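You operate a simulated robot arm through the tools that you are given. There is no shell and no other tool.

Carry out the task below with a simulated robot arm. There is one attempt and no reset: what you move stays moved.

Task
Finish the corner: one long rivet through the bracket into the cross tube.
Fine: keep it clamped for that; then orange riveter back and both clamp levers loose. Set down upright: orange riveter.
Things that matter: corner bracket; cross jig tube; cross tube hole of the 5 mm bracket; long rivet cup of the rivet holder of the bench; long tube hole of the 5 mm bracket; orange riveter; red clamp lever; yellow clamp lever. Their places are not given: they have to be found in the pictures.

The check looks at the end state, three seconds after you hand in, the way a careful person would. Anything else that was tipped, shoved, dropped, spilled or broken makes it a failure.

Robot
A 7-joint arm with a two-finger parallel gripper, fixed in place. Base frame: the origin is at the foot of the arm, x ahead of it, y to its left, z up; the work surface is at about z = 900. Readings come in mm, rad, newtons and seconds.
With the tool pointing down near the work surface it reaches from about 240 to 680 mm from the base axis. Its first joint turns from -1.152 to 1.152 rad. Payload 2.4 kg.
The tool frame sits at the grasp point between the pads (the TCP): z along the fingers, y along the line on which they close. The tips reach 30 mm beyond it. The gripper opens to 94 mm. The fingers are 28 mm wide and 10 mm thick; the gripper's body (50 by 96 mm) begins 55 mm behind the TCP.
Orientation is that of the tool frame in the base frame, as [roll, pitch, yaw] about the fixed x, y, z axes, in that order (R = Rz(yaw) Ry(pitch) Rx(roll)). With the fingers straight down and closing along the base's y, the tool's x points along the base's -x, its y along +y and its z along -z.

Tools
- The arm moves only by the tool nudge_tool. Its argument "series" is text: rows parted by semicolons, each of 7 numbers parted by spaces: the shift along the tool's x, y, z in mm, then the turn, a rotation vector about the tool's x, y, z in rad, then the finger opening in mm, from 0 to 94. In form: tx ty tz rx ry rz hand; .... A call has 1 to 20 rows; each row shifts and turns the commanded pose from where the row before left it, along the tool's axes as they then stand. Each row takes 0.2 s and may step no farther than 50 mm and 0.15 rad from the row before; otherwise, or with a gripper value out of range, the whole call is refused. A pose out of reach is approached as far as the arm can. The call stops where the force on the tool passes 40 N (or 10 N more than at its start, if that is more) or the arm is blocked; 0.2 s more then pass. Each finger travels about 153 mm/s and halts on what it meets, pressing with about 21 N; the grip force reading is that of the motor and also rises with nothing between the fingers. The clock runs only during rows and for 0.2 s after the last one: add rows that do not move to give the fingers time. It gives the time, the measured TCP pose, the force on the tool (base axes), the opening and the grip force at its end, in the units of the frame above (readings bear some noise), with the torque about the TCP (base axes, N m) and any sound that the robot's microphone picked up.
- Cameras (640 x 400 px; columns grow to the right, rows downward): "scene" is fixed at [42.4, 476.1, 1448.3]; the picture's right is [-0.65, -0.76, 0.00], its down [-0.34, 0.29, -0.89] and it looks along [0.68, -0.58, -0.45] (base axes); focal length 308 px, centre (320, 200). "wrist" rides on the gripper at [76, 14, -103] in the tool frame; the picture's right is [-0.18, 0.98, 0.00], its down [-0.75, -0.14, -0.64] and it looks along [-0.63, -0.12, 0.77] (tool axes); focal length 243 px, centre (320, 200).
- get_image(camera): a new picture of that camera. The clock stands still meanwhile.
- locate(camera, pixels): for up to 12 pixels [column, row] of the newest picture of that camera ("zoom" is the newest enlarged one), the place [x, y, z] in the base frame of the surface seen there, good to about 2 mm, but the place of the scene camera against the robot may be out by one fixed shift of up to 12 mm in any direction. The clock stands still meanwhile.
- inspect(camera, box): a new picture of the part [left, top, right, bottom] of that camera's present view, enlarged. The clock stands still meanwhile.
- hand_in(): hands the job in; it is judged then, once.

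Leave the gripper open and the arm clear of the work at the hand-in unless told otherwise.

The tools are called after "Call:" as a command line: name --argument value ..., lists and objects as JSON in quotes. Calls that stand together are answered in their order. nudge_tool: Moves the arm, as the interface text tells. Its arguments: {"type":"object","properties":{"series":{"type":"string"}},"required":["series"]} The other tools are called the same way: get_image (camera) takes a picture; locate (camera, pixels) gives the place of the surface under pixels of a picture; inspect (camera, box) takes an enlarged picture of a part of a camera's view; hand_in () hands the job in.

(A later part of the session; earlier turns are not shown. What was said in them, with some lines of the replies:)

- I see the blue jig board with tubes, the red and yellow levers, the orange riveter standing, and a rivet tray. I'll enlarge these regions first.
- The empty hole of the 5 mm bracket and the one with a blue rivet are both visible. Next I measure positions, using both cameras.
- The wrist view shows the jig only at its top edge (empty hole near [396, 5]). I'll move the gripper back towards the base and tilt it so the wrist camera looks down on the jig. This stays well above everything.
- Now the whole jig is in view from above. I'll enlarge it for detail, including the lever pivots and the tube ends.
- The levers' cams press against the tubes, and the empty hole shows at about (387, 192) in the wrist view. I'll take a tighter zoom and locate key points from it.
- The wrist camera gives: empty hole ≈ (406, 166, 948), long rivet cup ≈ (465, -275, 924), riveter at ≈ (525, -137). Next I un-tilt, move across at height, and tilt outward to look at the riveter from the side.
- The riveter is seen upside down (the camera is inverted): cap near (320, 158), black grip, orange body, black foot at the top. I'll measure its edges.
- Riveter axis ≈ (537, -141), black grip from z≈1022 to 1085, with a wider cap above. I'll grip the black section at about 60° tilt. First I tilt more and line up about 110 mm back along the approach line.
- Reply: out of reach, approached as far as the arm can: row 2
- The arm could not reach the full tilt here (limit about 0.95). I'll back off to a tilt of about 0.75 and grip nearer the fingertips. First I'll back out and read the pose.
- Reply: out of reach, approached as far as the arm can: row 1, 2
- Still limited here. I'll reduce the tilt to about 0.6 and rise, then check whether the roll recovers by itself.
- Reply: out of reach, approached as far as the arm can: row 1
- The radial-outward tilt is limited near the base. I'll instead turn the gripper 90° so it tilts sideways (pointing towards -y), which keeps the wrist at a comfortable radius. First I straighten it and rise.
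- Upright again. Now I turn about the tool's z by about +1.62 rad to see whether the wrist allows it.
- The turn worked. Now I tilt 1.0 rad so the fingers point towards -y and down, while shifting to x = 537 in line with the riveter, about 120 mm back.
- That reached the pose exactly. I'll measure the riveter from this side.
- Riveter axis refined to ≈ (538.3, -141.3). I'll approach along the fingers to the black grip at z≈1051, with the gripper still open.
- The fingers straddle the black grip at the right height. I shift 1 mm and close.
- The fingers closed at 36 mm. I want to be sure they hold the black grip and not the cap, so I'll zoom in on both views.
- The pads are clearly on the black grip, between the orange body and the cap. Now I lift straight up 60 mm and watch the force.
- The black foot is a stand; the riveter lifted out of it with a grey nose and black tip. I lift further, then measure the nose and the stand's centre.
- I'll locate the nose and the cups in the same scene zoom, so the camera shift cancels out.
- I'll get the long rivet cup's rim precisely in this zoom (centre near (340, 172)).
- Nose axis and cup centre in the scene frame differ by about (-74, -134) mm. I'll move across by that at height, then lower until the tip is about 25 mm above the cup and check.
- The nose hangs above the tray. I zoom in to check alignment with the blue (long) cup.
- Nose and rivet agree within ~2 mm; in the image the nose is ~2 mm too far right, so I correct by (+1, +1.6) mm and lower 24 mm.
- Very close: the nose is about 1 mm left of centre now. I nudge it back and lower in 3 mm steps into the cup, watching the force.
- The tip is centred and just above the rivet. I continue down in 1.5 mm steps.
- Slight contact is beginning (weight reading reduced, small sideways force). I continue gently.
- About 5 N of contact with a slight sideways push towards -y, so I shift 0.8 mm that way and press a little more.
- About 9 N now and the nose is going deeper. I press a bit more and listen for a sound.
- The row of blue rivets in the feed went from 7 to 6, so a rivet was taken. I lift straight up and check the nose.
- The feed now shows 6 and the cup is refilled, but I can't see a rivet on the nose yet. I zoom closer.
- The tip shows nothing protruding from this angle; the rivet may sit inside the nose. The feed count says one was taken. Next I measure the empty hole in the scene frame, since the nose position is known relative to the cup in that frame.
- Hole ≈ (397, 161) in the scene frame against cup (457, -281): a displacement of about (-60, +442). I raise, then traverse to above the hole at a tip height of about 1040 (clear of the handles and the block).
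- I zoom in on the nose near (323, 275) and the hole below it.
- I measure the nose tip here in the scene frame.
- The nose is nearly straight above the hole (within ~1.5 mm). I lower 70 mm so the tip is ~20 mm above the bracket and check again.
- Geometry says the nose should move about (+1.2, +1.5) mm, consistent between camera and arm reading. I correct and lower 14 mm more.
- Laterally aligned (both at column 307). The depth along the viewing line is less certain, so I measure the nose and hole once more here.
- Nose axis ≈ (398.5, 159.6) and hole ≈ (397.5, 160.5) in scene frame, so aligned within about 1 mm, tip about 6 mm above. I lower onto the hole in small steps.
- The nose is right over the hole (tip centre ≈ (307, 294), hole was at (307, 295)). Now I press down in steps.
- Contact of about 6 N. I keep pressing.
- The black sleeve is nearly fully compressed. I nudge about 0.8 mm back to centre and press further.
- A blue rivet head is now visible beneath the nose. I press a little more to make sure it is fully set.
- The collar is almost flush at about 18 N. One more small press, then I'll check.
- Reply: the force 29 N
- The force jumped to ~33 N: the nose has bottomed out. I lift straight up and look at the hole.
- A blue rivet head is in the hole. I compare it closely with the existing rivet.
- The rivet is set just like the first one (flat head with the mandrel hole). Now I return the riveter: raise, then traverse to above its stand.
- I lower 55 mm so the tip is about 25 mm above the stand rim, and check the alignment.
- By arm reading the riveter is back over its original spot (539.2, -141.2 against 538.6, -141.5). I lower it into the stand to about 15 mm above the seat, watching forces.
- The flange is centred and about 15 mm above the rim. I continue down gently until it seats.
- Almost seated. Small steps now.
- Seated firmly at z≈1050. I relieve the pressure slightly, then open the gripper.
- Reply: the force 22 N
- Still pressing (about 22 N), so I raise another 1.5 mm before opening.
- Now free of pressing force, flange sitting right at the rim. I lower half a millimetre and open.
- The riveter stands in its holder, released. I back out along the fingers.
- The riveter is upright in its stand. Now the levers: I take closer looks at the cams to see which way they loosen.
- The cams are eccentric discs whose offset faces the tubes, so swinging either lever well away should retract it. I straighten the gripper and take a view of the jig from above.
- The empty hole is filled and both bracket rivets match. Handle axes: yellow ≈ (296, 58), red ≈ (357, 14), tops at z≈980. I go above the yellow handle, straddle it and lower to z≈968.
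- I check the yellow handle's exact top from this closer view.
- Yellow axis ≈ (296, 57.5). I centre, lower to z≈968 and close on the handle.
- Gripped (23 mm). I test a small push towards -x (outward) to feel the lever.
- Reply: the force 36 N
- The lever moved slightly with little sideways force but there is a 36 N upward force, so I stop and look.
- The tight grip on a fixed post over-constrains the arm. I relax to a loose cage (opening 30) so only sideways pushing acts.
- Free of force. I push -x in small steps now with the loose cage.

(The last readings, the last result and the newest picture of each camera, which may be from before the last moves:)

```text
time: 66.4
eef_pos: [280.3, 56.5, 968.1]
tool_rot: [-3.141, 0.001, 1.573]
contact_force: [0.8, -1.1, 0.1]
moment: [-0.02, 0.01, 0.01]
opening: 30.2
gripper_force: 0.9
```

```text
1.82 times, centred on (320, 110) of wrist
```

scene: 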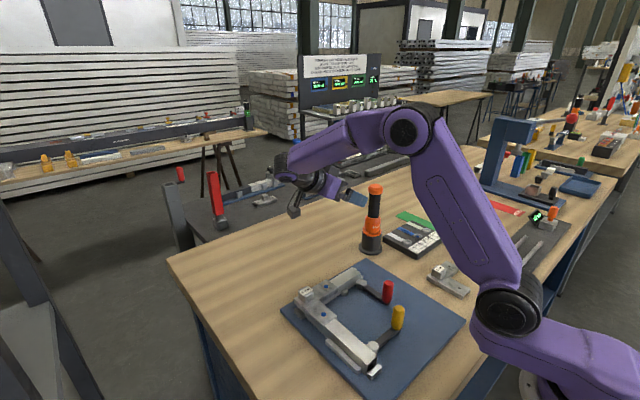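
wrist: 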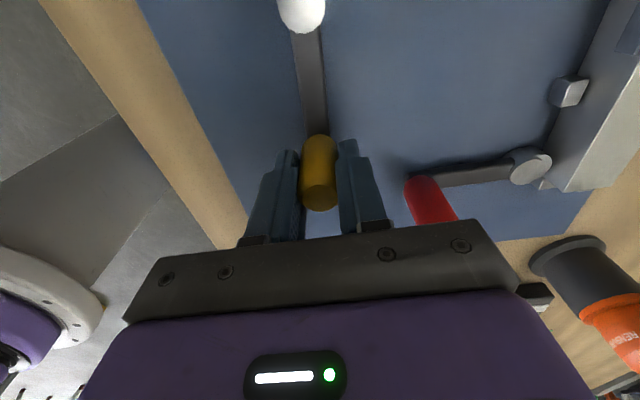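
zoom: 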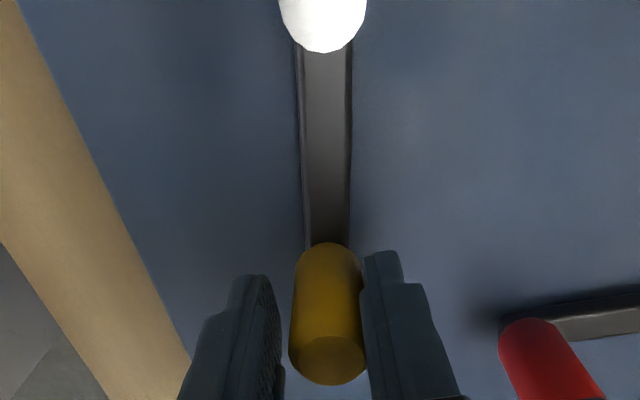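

The lever swings outward (-x) with only ~1 N. I follow its arc, turning the gripper with it; first half.

Call:
nudge_tool --series "0 0 0 0 0 0.14 30; 1.2 -10.9 0 0 0 0.14 30; 1.2 -10.9 0 0 0 0.14 30; 1.2 -10.9 0 0 0 0.14 30; 1.2 -10.9 0 0 0 0.14 30; 0 0 0 0 0 0 30"

Call:
get_image --camera "wrist"

Call:
inspect --camera "scene" --box '[320, 260, 440, 390]'

```text
time: 67.8
eef_pos: [259.6, 70.9, 974.1]
tool_rot: [3.141, 0.003, 0.871]
contact_force: [-0.9, -2.2, -0.7]
moment: [0.01, 0.03, -0.01]
opening: 30.2
gripper_force: 0.5
out of reach, approached as far as the arm can: row 4, 5
```

```text
taken
```

wrist: 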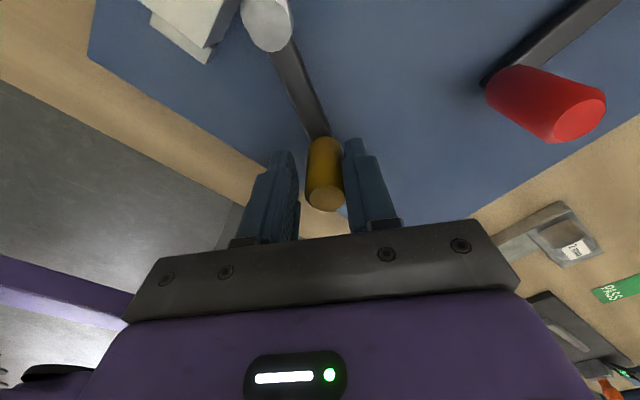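

```text
3.08 times, centred on (380, 325) of scene
```

zoom: 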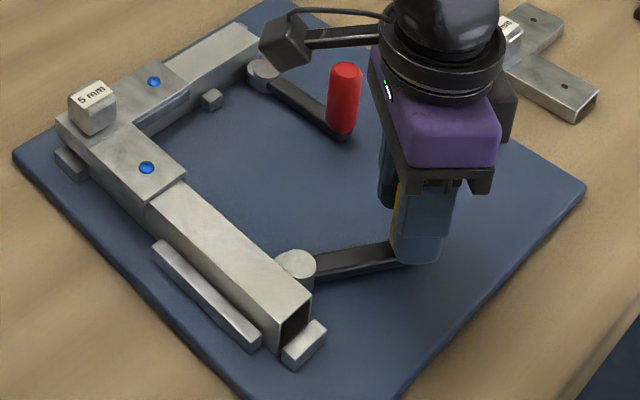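

The yellow lever swings easily outward (now ~26°), but a vertical gripper cannot follow so near the base. I'll rise, turn back to the original yaw, and push with closed, inward-tilted fingers that can reach closer in.

Call:
nudge_tool --series "0 0 -20 0 0 0 40; 0 0 -40 0 0 0 40; 0 0 -40 0 0 0 40; 0 20 0 0 0 -0.14 40; 0 20 0 0 0 -0.14 40; 0 20 0 0 0 -0.14 40; 0 20 0 0 0 -0.14 40; 0 0 0 0 0 -0.14 40; 0 0 0 0 0 -0.14 40; 0 0 0 0 0 -0.14 40; 0 0 0 0 0 -0.14 40; 0 0 0 0 0 -0.14 40; 0 0 0 0 0 -0.14 40; 0 0 0 0 0 -0.14 40; 0 0 0 0 0 -0.14 40; 0 0 0 0 0 0 20; 0 0 0 0 0 0 0"

```text
time: 71.4
eef_pos: [330.7, 33.7, 1073.1]
tool_rot: [-3.141, 0.001, 2.554]
contact_force: [-0.1, 0.2, -0.2]
moment: [-0.05, 0.0, 0.02]
opening: 0.3
gripper_force: 21.0
```

Call:
nudge_tool --series "0 0 0 0 0 -0.147 0; 0 0 0 0 0 -0.147 0; 0 0 0 0 0 -0.147 0; 0 0 0 0 0 -0.146 0; 0 0 0 0 0.125 0 0; 0 0 0 0 0.125 0 0; 0 0 0 0 0.125 0 0; 0 0 0 0 0.125 0 0; 0 0 0 0 0 0 0"

Call:
get_image --camera "wrist"

Call:
inspect --camera "scene" --box '[320, 260, 460, 390]'

```text
time: 73.4
eef_pos: [330.7, 34.4, 1075.0]
tool_rot: [-3.139, -0.501, 3.138]
contact_force: [-0.2, 0.2, 0.1]
moment: [-0.01, 0.02, 0.0]
opening: 0.0
gripper_force: 21.2
```

```text
taken
```

wrist: 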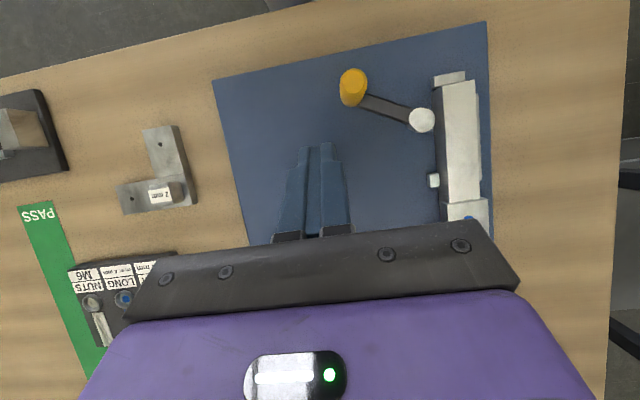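

```text
3.08 times, centred on (390, 325) of scene
```

zoom: 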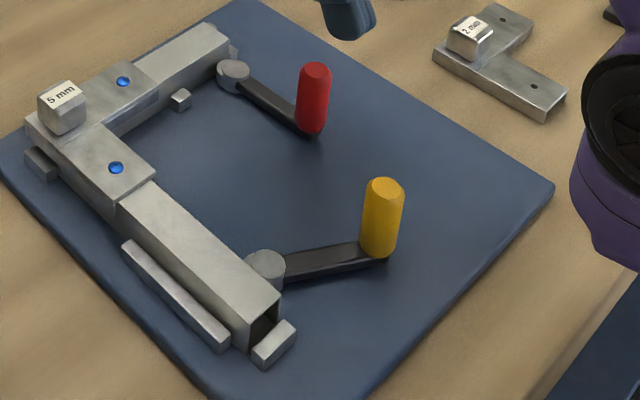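

Clear view now; the yellow lever has turned outward part-way. I locate it.

Call:
locate --camera "wrist" --pixels '[[354, 75], [352, 90], [421, 120], [385, 105], [310, 150]]'

Call:
inspect --camera "wrist" --box '[320, 50, 500, 210]'

```text
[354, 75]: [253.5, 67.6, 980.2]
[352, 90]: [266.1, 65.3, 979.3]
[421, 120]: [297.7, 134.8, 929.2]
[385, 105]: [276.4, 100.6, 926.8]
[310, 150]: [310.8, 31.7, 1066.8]
```

```text
2.50 times, centred on (410, 130) of wrist
```

zoom: 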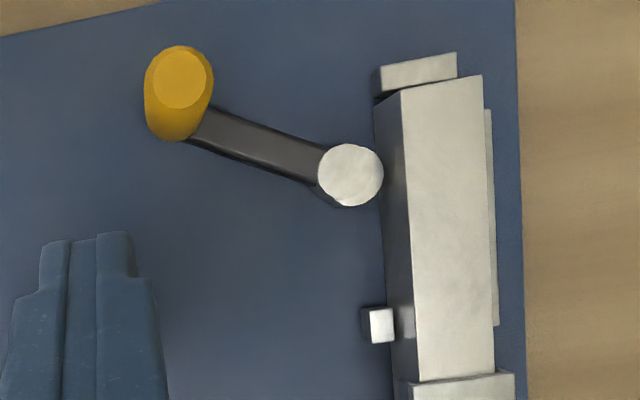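

The handle is now at ≈ (258, 67). I'll lower the closed, inward-tilted fingers just behind it (on its +x side) at handle height.

Call:
nudge_tool --series "-6.3 8.15 25.9 0 0 0 0; -6.3 8.15 25.9 0 0 0 0; -6.3 8.15 25.9 0 0 0 0; -6.2 8.15 25.9 0 0 0 0; 0 0 0 0 0 0 0; 0 0 0 0 0 0 0"

Call:
get_image --camera "wrist"

Call:
inspect --camera "scene" --box '[320, 260, 460, 390]'

```text
time: 74.8
eef_pos: [303.7, 67.4, 970.2]
tool_rot: [-3.141, -0.498, 3.139]
contact_force: [-0.3, -0.2, 0.0]
moment: [-0.01, 0.0, -0.01]
opening: 0.1
gripper_force: 21.0
```

```text
taken
```

wrist: 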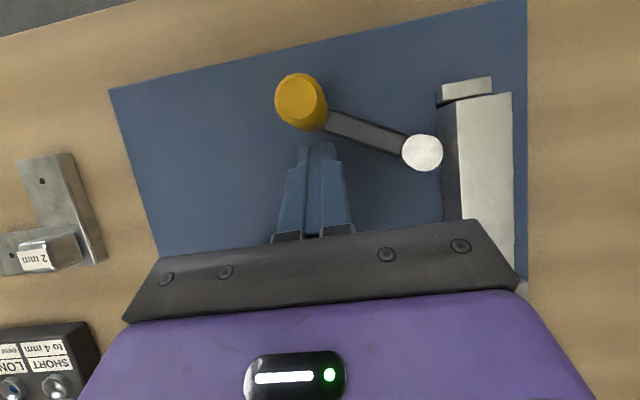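

```text
3.08 times, centred on (390, 325) of scene
```

zoom: 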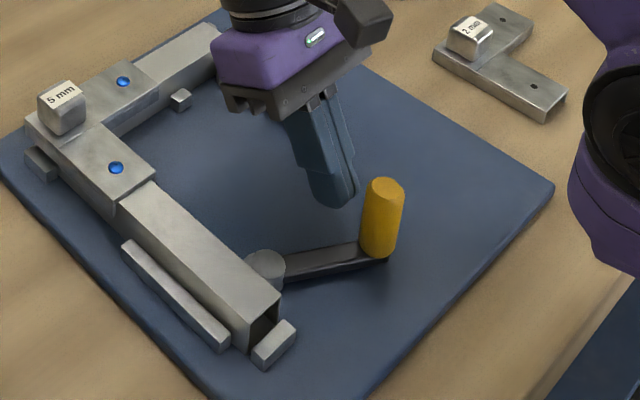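

I shift 6 mm to -y, close the gap, then push along the arc.

Call:
nudge_tool --series "0 -6 0 0 0 0 0; 7 0 3.8 0 0 0 0; 5.1 4.5 2.8 0 0 0 0; 5.1 4.5 2.8 0 0 0 0; 5.1 4.5 2.8 0 0 0 0; 5.1 4.5 2.8 0 0 0 0; 0 0 0 0 0 0 0"

Call:
get_image --camera "wrist"

```text
time: 76.4
eef_pos: [271.7, 78.8, 971.9]
tool_rot: [-3.14, -0.496, 3.138]
contact_force: [3.3, 1.7, -0.2]
moment: [0.03, -0.06, -0.08]
opening: 0.0
gripper_force: 20.5
```

```text
taken
```

wrist: 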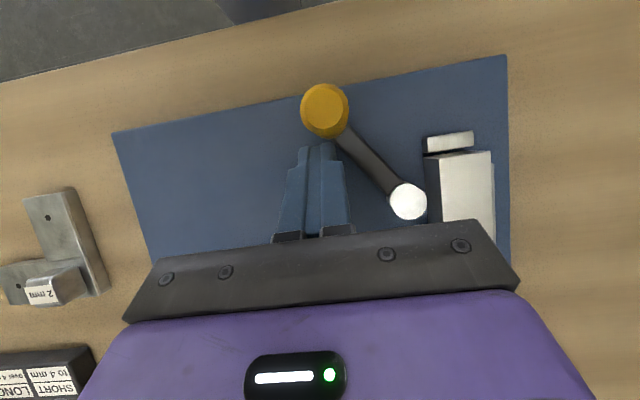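

Works with ~3 N. I locate the handle, then switch to pushing from its -y side.

Call:
locate --camera "wrist" --pixels '[[323, 105], [408, 202], [312, 150]]'

```text
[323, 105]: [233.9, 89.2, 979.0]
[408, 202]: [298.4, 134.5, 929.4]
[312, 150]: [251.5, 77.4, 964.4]
```

Call:
nudge_tool --series "-7 0 -3.84 0 0 0 0; 0 -16 0 0 0 0 0; 13.2 0 7.2 0 0 0 0; 13.2 0 7.2 0 0 0 0; 0 4 0 0 0 0 0; 3.7 7 2 0 0 0 0; 3.7 7 2 0 0 0 0; 0 0 0 0 0 0 0"

Call:
get_image --camera "wrist"

```text
time: 78.2
eef_pos: [241.5, 82.3, 970.0]
tool_rot: [-3.141, -0.496, 3.138]
contact_force: [0.9, 0.1, 1.0]
moment: [0.05, 0.02, 0.01]
opening: 0.0
gripper_force: 20.9
```

```text
taken
```

wrist: 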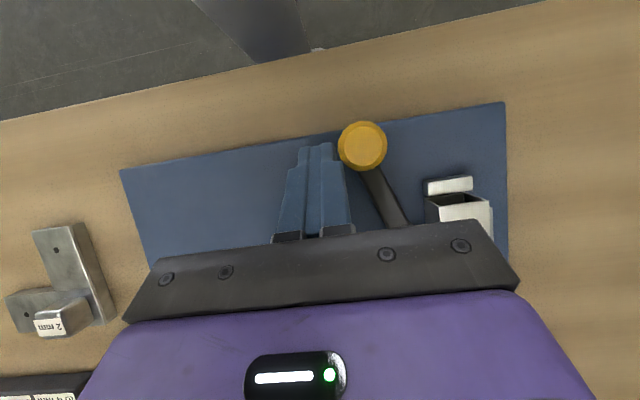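

The handle is being swept along nicely (~65°). I continue to about 90°.

Call:
nudge_tool --series "2.3 7.75 1.27 0 0 0 0; 2.3 7.75 1.27 0 0 0 0; 0.88 8.75 0.48 0 0 0 0; 0.88 8.75 0.48 0 0 0 0; 0 0 0 0 0 0 0"

Call:
get_image --camera "wrist"

Call:
inspect --camera "scene" --box '[300, 260, 440, 400]'

```text
time: 78.9
eef_pos: [238.7, 93.0, 967.2]
tool_rot: [-3.137, -0.496, 3.141]
contact_force: [6.8, -20.1, 13.8]
moment: [0.28, 0.21, 0.16]
opening: 0.1
gripper_force: 21.7
stopped in row 3: the force on the tool passed its limit at 53 N (the readings are from after the stop); the commanded pose is now the measured one
```

```text
taken
```

wrist: 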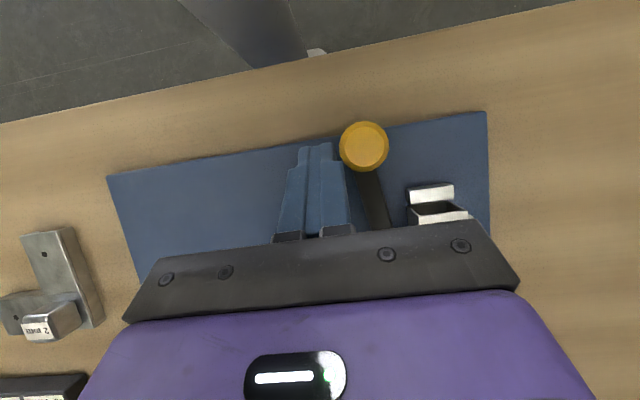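

```text
2.86 times, centred on (370, 330) of scene
```

zoom: 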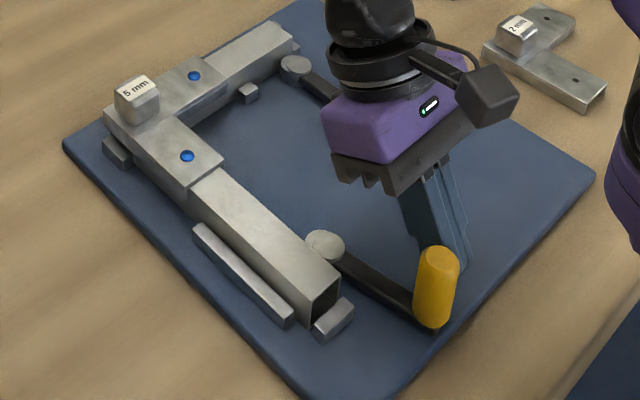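

A firm stop: the lever has reached its end. I back off immediately (towards -y) and measure the lever angle and whether the jig stayed put.

Call:
nudge_tool --series "0 -8 0 0 0 0 0; 0 -8 0 0 0 0 0; 0 0 0 0 0 0 0"

Call:
get_image --camera "wrist"

Call:
locate --camera "wrist" --pixels '[[378, 140], [380, 147]]'

Call:
inspect --camera "scene" --box '[300, 260, 440, 400]'

```text
time: 79.7
eef_pos: [237.5, 80.1, 968.2]
tool_rot: [-3.136, -0.496, 3.141]
contact_force: [-0.2, -0.2, -0.7]
moment: [0.01, -0.01, 0.01]
opening: 0.0
gripper_force: 20.7
```

```text
taken
```

wrist: 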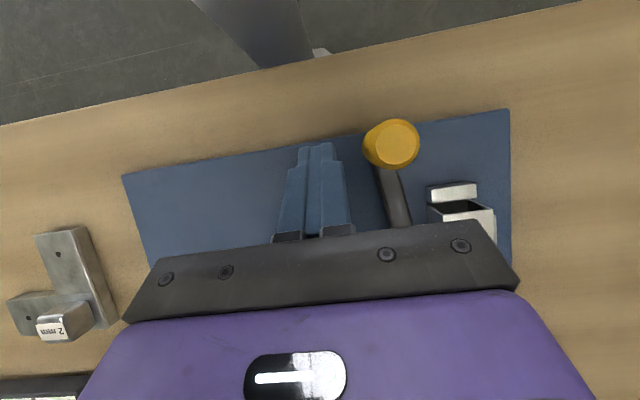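

```text
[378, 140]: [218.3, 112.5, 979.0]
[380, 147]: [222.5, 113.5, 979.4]
```

```text
2.86 times, centred on (370, 330) of scene
```

zoom: 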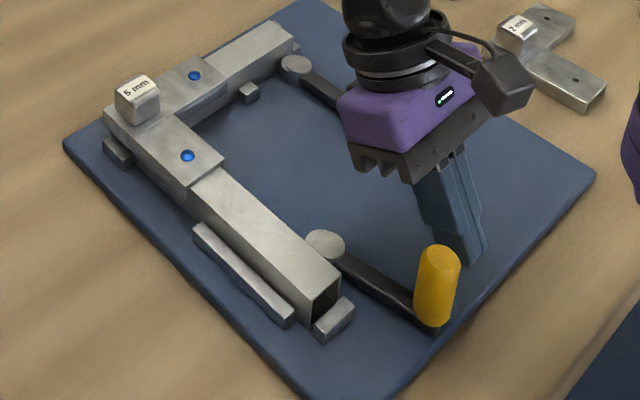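

I locate the handle centre precisely and check jig features against earlier values.

Call:
locate --camera "wrist" --pixels '[[396, 142], [470, 207], [452, 192]]'

Call:
get_image --camera "scene"

Call:
locate --camera "scene" --pixels '[[323.6, 314.5], [325.5, 286.5], [402, 339]]'

```text
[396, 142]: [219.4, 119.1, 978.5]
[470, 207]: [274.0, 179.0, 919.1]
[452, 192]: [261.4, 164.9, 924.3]
```

```text
taken
```

scene: 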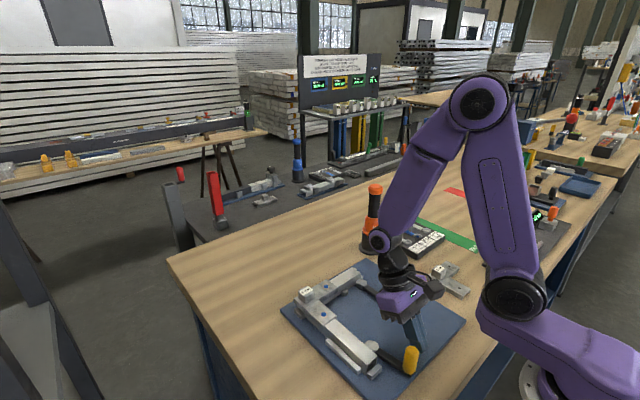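

```text
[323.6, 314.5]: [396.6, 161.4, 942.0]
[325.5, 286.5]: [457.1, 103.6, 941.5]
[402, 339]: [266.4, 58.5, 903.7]
```

The jig has not moved (rivets still at the same pixels) and the yellow lever is at ~78°, at its stop. Now the red lever: I rise, move out, straighten, and come down on its +y side with closed fingers.

Call:
nudge_tool --series "19.2 0 -35 0 0 0 0; 19.2 0 -35 0 0 0 0; -35 0 -19.2 0 0 0 0; -35 0 -19.2 0 0 0 0; -35 0 -19.2 0 0 0 0; 0 0 0 0 -0.125 0 0; 0 0 0 0 -0.125 0 0; 0 0 0 0 -0.125 0 0; 0 0 0 0 -0.122 0 0; 0 0 0 0 0 0 0; 0 0 0 0 0 0 0"

Call:
get_image --camera "wrist"

Call:
inspect --camera "scene" --box '[300, 260, 440, 400]'

```text
time: 82.1
eef_pos: [358.5, 81.6, 1048.2]
tool_rot: [-3.138, 0.002, -3.14]
contact_force: [-0.4, 0.1, 0.2]
moment: [-0.01, -0.02, 0.0]
opening: 0.0
gripper_force: 21.6
```

```text
taken
```

wrist: 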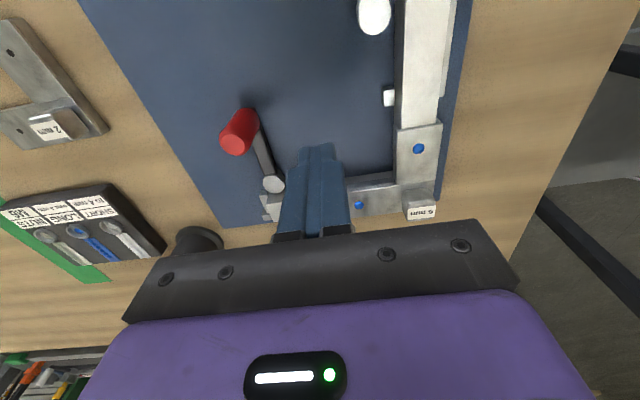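

```text
2.86 times, centred on (370, 330) of scene
```

zoom: 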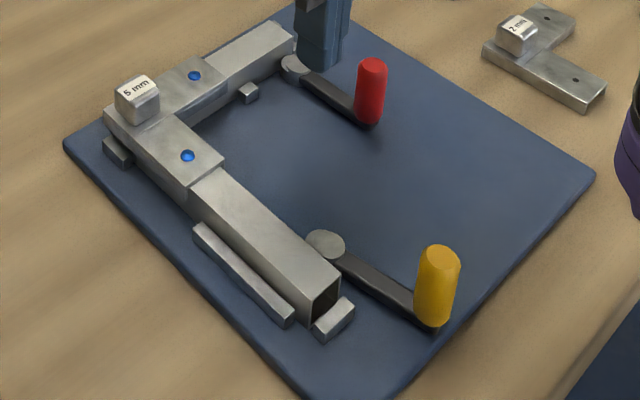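

I locate the red handle and its pivot from here.

Call:
locate --camera "wrist" --pixels '[[236, 144], [230, 132], [274, 184], [389, 97], [358, 205], [419, 149]]'

```text
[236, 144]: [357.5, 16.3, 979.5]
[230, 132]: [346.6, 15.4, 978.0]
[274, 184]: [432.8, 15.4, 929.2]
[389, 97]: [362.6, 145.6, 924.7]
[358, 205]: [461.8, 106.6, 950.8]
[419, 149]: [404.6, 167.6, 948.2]
```

Red handle at ≈ (356, 16). I lower the closed fingers at y≈43 beside it, then push gently towards -y.

Call:
nudge_tool --series "2 -38 0 0 0 0 0; 0 0 40 0 0 0 0; 0 0 38 0 0 0 0; 0 0 0 0 0 0 0; 0 -4 0 0 0 0 0; 0 -3 0 0 0 0 0; 0 0 0 0 0 0 0"

```text
time: 83.7
eef_pos: [355.5, 35.3, 971.5]
tool_rot: [-3.137, 0.001, -3.139]
contact_force: [0.3, 1.8, 0.6]
moment: [-0.01, 0.0, 0.02]
opening: 0.1
gripper_force: 21.3
```

Call:
nudge_tool --series "0 -3 0 0 0 0 0; 0 -3 0 0 0 0 0; 0 0 0 0 0 0 0"

Call:
get_image --camera "wrist"

```text
time: 84.5
eef_pos: [356.0, 29.7, 971.5]
tool_rot: [-3.136, -0.001, -3.139]
contact_force: [-0.5, 0.6, 0.0]
moment: [-0.01, -0.01, 0.0]
opening: 0.0
gripper_force: 20.4
```

```text
taken
```

wrist: 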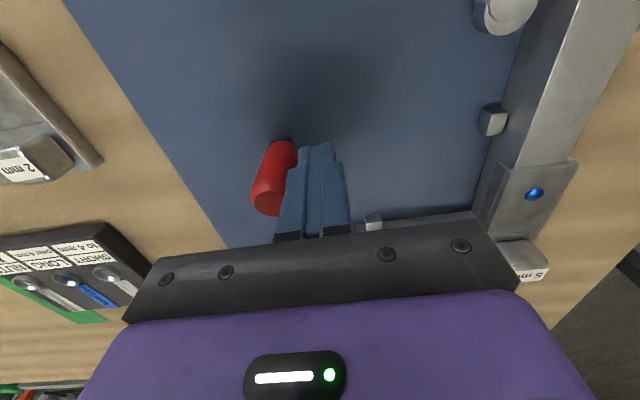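

The red lever also swings freely outward (-y). I follow its arc with the fingers behind it to about 45°.

Call:
nudge_tool --series "-1.6 -10.5 0 0 0 0 0; -3.1 -10.1 0 0 0 0 0; -4.5 -9.6 0 0 0 0 0; -5.8 -8.9 0 0 0 0 0; -7 -8 0 0 0 0 0; 0 0 0 0 0 0 0"

Call:
get_image --camera "wrist"

Call:
inspect --camera "scene" --box '[320, 240, 460, 360]'

```text
time: 85.9
eef_pos: [377.0, -16.7, 971.8]
tool_rot: [-3.137, 0.002, -3.139]
contact_force: [0.3, 1.1, 0.1]
moment: [-0.02, 0.04, 0.04]
opening: 0.0
gripper_force: 20.8
```

```text
taken
```

wrist: 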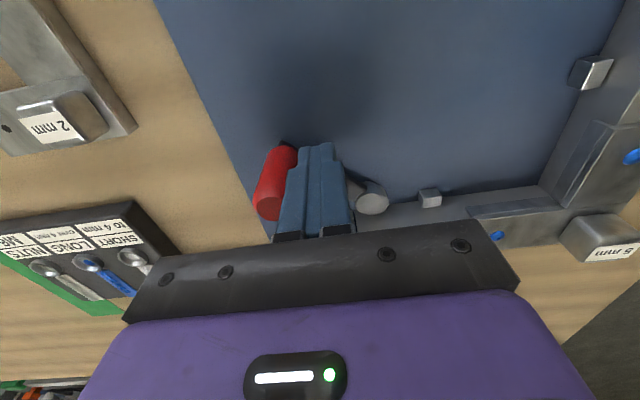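

```text
3.33 times, centred on (390, 300) of scene
```

zoom: 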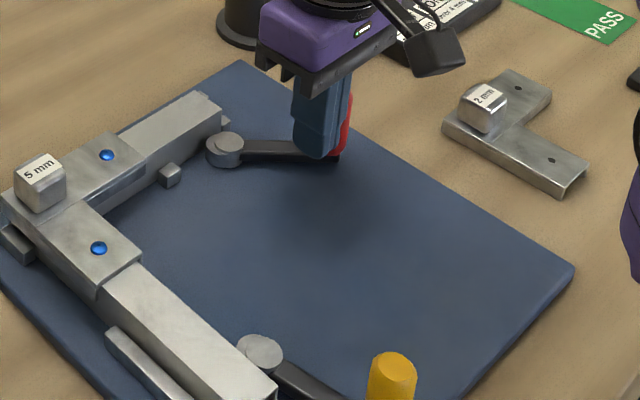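

Now ~45°. I move around to the -x side of the handle for the second half.

Call:
nudge_tool --series "0 6 0 0 0 0 0; 16 0 0 0 0 0 0; 17 0 0 0 0 0 0; 0 -13 0 0 0 0 0; 0 -13 0 0 0 0 0; 0 0 0 0 0 0 0"

Call:
get_image --camera "wrist"

Call:
inspect --camera "scene" --box '[320, 240, 460, 360]'

```text
time: 87.3
eef_pos: [346.4, -38.7, 971.4]
tool_rot: [-3.136, 0.001, -3.139]
contact_force: [0.1, 0.7, 0.2]
moment: [-0.01, 0.01, 0.02]
opening: 0.1
gripper_force: 21.7
```

```text
taken
```

wrist: 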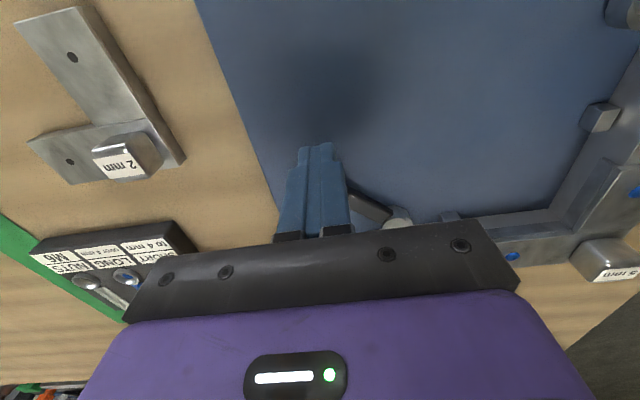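

```text
3.33 times, centred on (390, 300) of scene
```

zoom: 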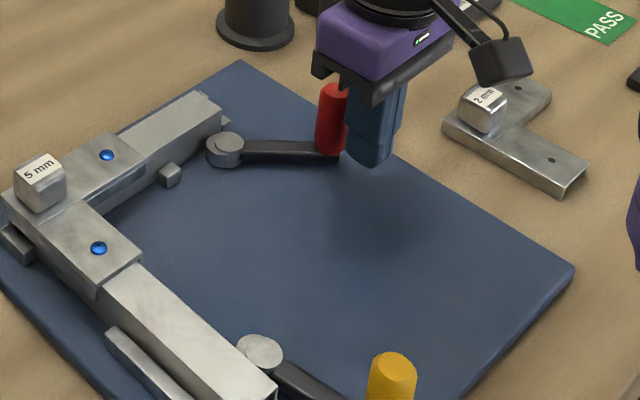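

Good: the fingers are on the handle's -x side. I push along the rest of the arc in small steps.

Call:
nudge_tool --series "-6 0 0 0 0 0 0; -4 -3.5 0 0 0 0 0; -4 -3.5 0 0 0 0 0; -4.4 -2.9 0 0 0 0 0; -4.4 -2.9 0 0 0 0 0; 0 0 0 0 0 0 0"

Call:
inspect --camera "scene" --box '[320, 240, 460, 360]'

```text
time: 88.7
eef_pos: [367.8, -50.3, 972.4]
tool_rot: [-3.137, 0.002, -3.14]
contact_force: [-1.7, 0.0, -0.1]
moment: [0.01, -0.02, 0.0]
opening: 0.0
gripper_force: 21.4
```

```text
3.33 times, centred on (390, 300) of scene
```

zoom: 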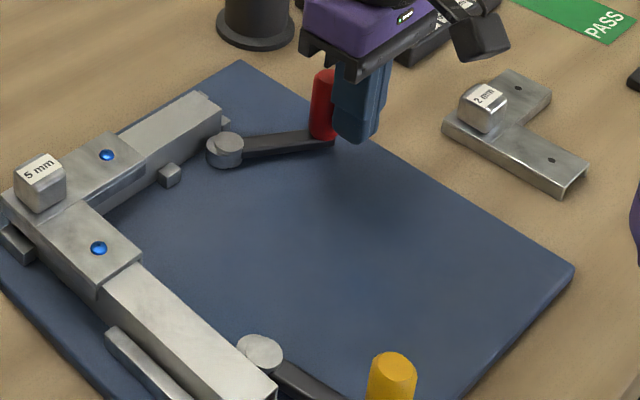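

About 60° now. I continue in finer steps to ~76°, near its expected stop.

Call:
nudge_tool --series "-3 -1.4 0 0 0 0 0; -3 -1.4 0 0 0 0 0; -3 -1.3 0 0 0 0 0; -3 -1.1 0 0 0 0 0; -3 -1 0 0 0 0 0; -2.5 -0.8 0 0 0 0 0; 0 0 0 0 0 0 0"

Call:
inspect --camera "scene" --box '[320, 240, 460, 360]'

```text
time: 90.3
eef_pos: [383.8, -55.3, 971.1]
tool_rot: [-3.137, 0.002, -3.139]
contact_force: [0.9, -0.3, 0.6]
moment: [0.04, 0.0, 0.0]
opening: 0.2
gripper_force: 21.3
```

```text
3.33 times, centred on (390, 300) of scene
```

zoom: 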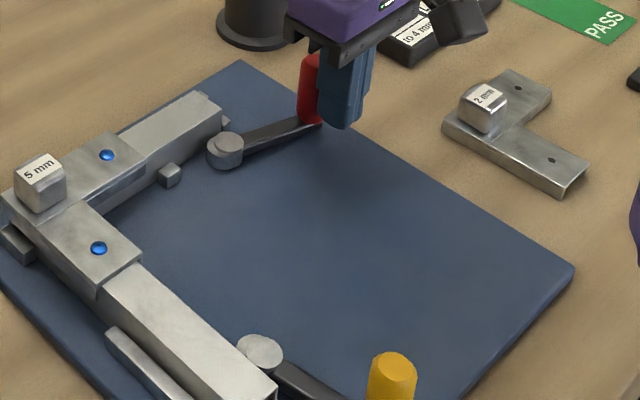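

~73° and still free. I push a few more millimetres until I feel the stop.

Call:
nudge_tool --series "-2 -0.5 0 0 0 0 0; -2 -0.4 0 0 0 0 0; 0 0 0 0 0 0 0"

```text
time: 91.1
eef_pos: [388.5, -59.1, 971.4]
tool_rot: [-3.137, 0.003, -3.14]
contact_force: [0.3, -0.3, 0.7]
moment: [0.0, -0.02, 0.0]
opening: 0.0
gripper_force: 21.5
```

Call:
nudge_tool --series "-2 -0.3 0 0 0 0 0; -1.5 -0.3 0 0 0 0 0; 0 0 0 0 0 0 0"

```text
time: 91.9
eef_pos: [390.6, -57.7, 972.0]
tool_rot: [-3.136, -0.001, -3.14]
contact_force: [-2.4, -0.2, 1.1]
moment: [0.02, -0.03, -0.03]
opening: 0.3
gripper_force: 21.0
```

Call:
nudge_tool --series "-1.2 -0.2 0 0 0 0 0; -0.8 0 0 0 0 0 0; 0 0 0 0 0 0 0"

Call:
get_image --camera "wrist"

```text
time: 92.7
eef_pos: [391.7, -58.7, 971.5]
tool_rot: [-3.139, -0.005, -3.139]
contact_force: [-20.4, 4.7, 5.9]
moment: [0.01, -0.12, -0.02]
opening: 0.1
gripper_force: 20.7
```

```text
taken
```

wrist: 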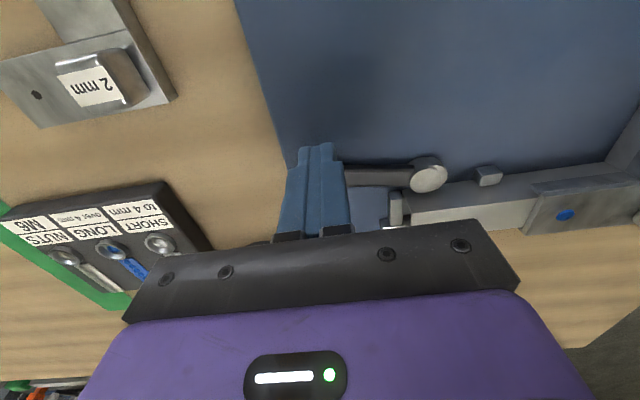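

The stop is felt at 20 N, so the red lever is fully open too. I back off, rise, and open the gripper well above.

Call:
nudge_tool --series "6 0 0 0 0 0 0; 8 0 0 0 0 0 0; 0 0 -40 0 0 0 0; 0 0 -45 0 0 0 0; 0 0 -45 0 0 0 0; 0 0 -45 0 0 0 60; 0 0 -40 0 0 0 94; 0 0 0 0 0 0 94; 0 0 0 0 0 0 94"

Call:
get_image --camera "scene"

Call:
inspect --camera "scene" --box '[270, 250, 480, 400]'

Call:
inspect --camera "scene" --box '[340, 170, 500, 300]'

```text
time: 94.7
eef_pos: [383.0, -57.2, 1186.9]
tool_rot: [-3.136, 0.002, -3.139]
contact_force: [-0.4, 1.5, 0.3]
moment: [0.02, 0.03, -0.01]
opening: 94.3
gripper_force: 0.1
```

```text
taken
```

scene: 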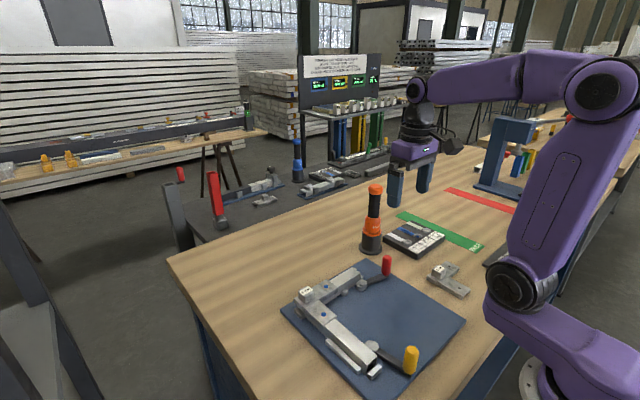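

```text
2.67 times, centred on (375, 325) of scene
```

zoom: 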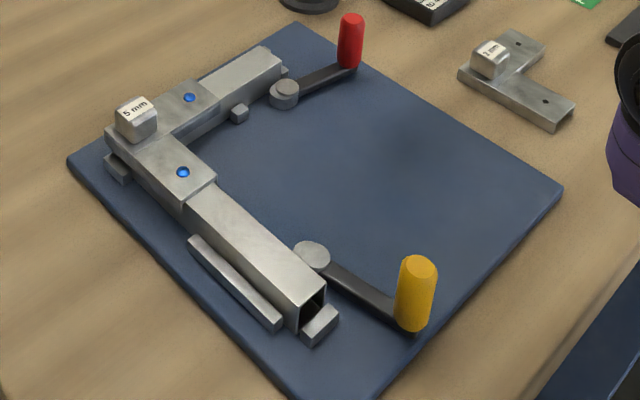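

```text
3.08 times, centred on (420, 235) of scene
```

zoom: 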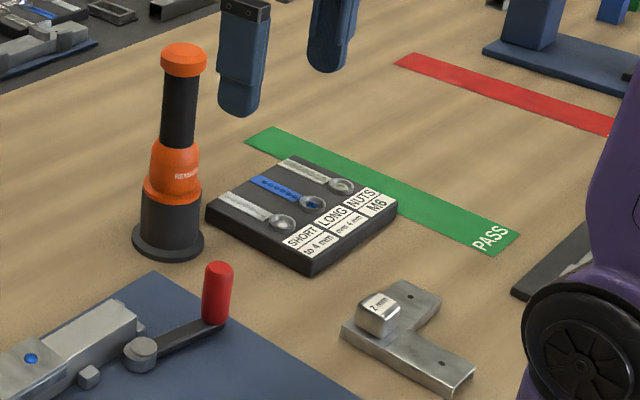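

Everything checks out:
- Both rivets are set, and the jig, tubes and bracket match the first picture.
- The riveter is upright in its stand at its original height, and the rivet holder has not moved.
- Both levers are swung out to their stops.
- The gripper is open and high above the work.

I hand in.

Call:
hand_in

```text
The job is handed in.
```

The corner is finished and handed in: one long rivet now goes through the 5 mm bracket into the cross tube. I don't have the verdict of the check.

- **Rivet:** I took one long (blue) rivet from the holder and pressed it in until the nose bottomed out at about 33 N, with both clamps still on. Its head looks the same as the bracket's other blue rivet.
- **Riveter:** It is back upright in its own stand, at the same height as at the start.
- **Clamp levers:** Red and yellow are both swung outward to their stops, about 78° from where they began. The last push on the yellow lever reached 53 N against its stop. The rivets and jig edges still sit where they did in the first pictures.
- **Everything else:** The rivet holder and the spare 2 mm bracket look unmoved. The gripper is open and well above the work.
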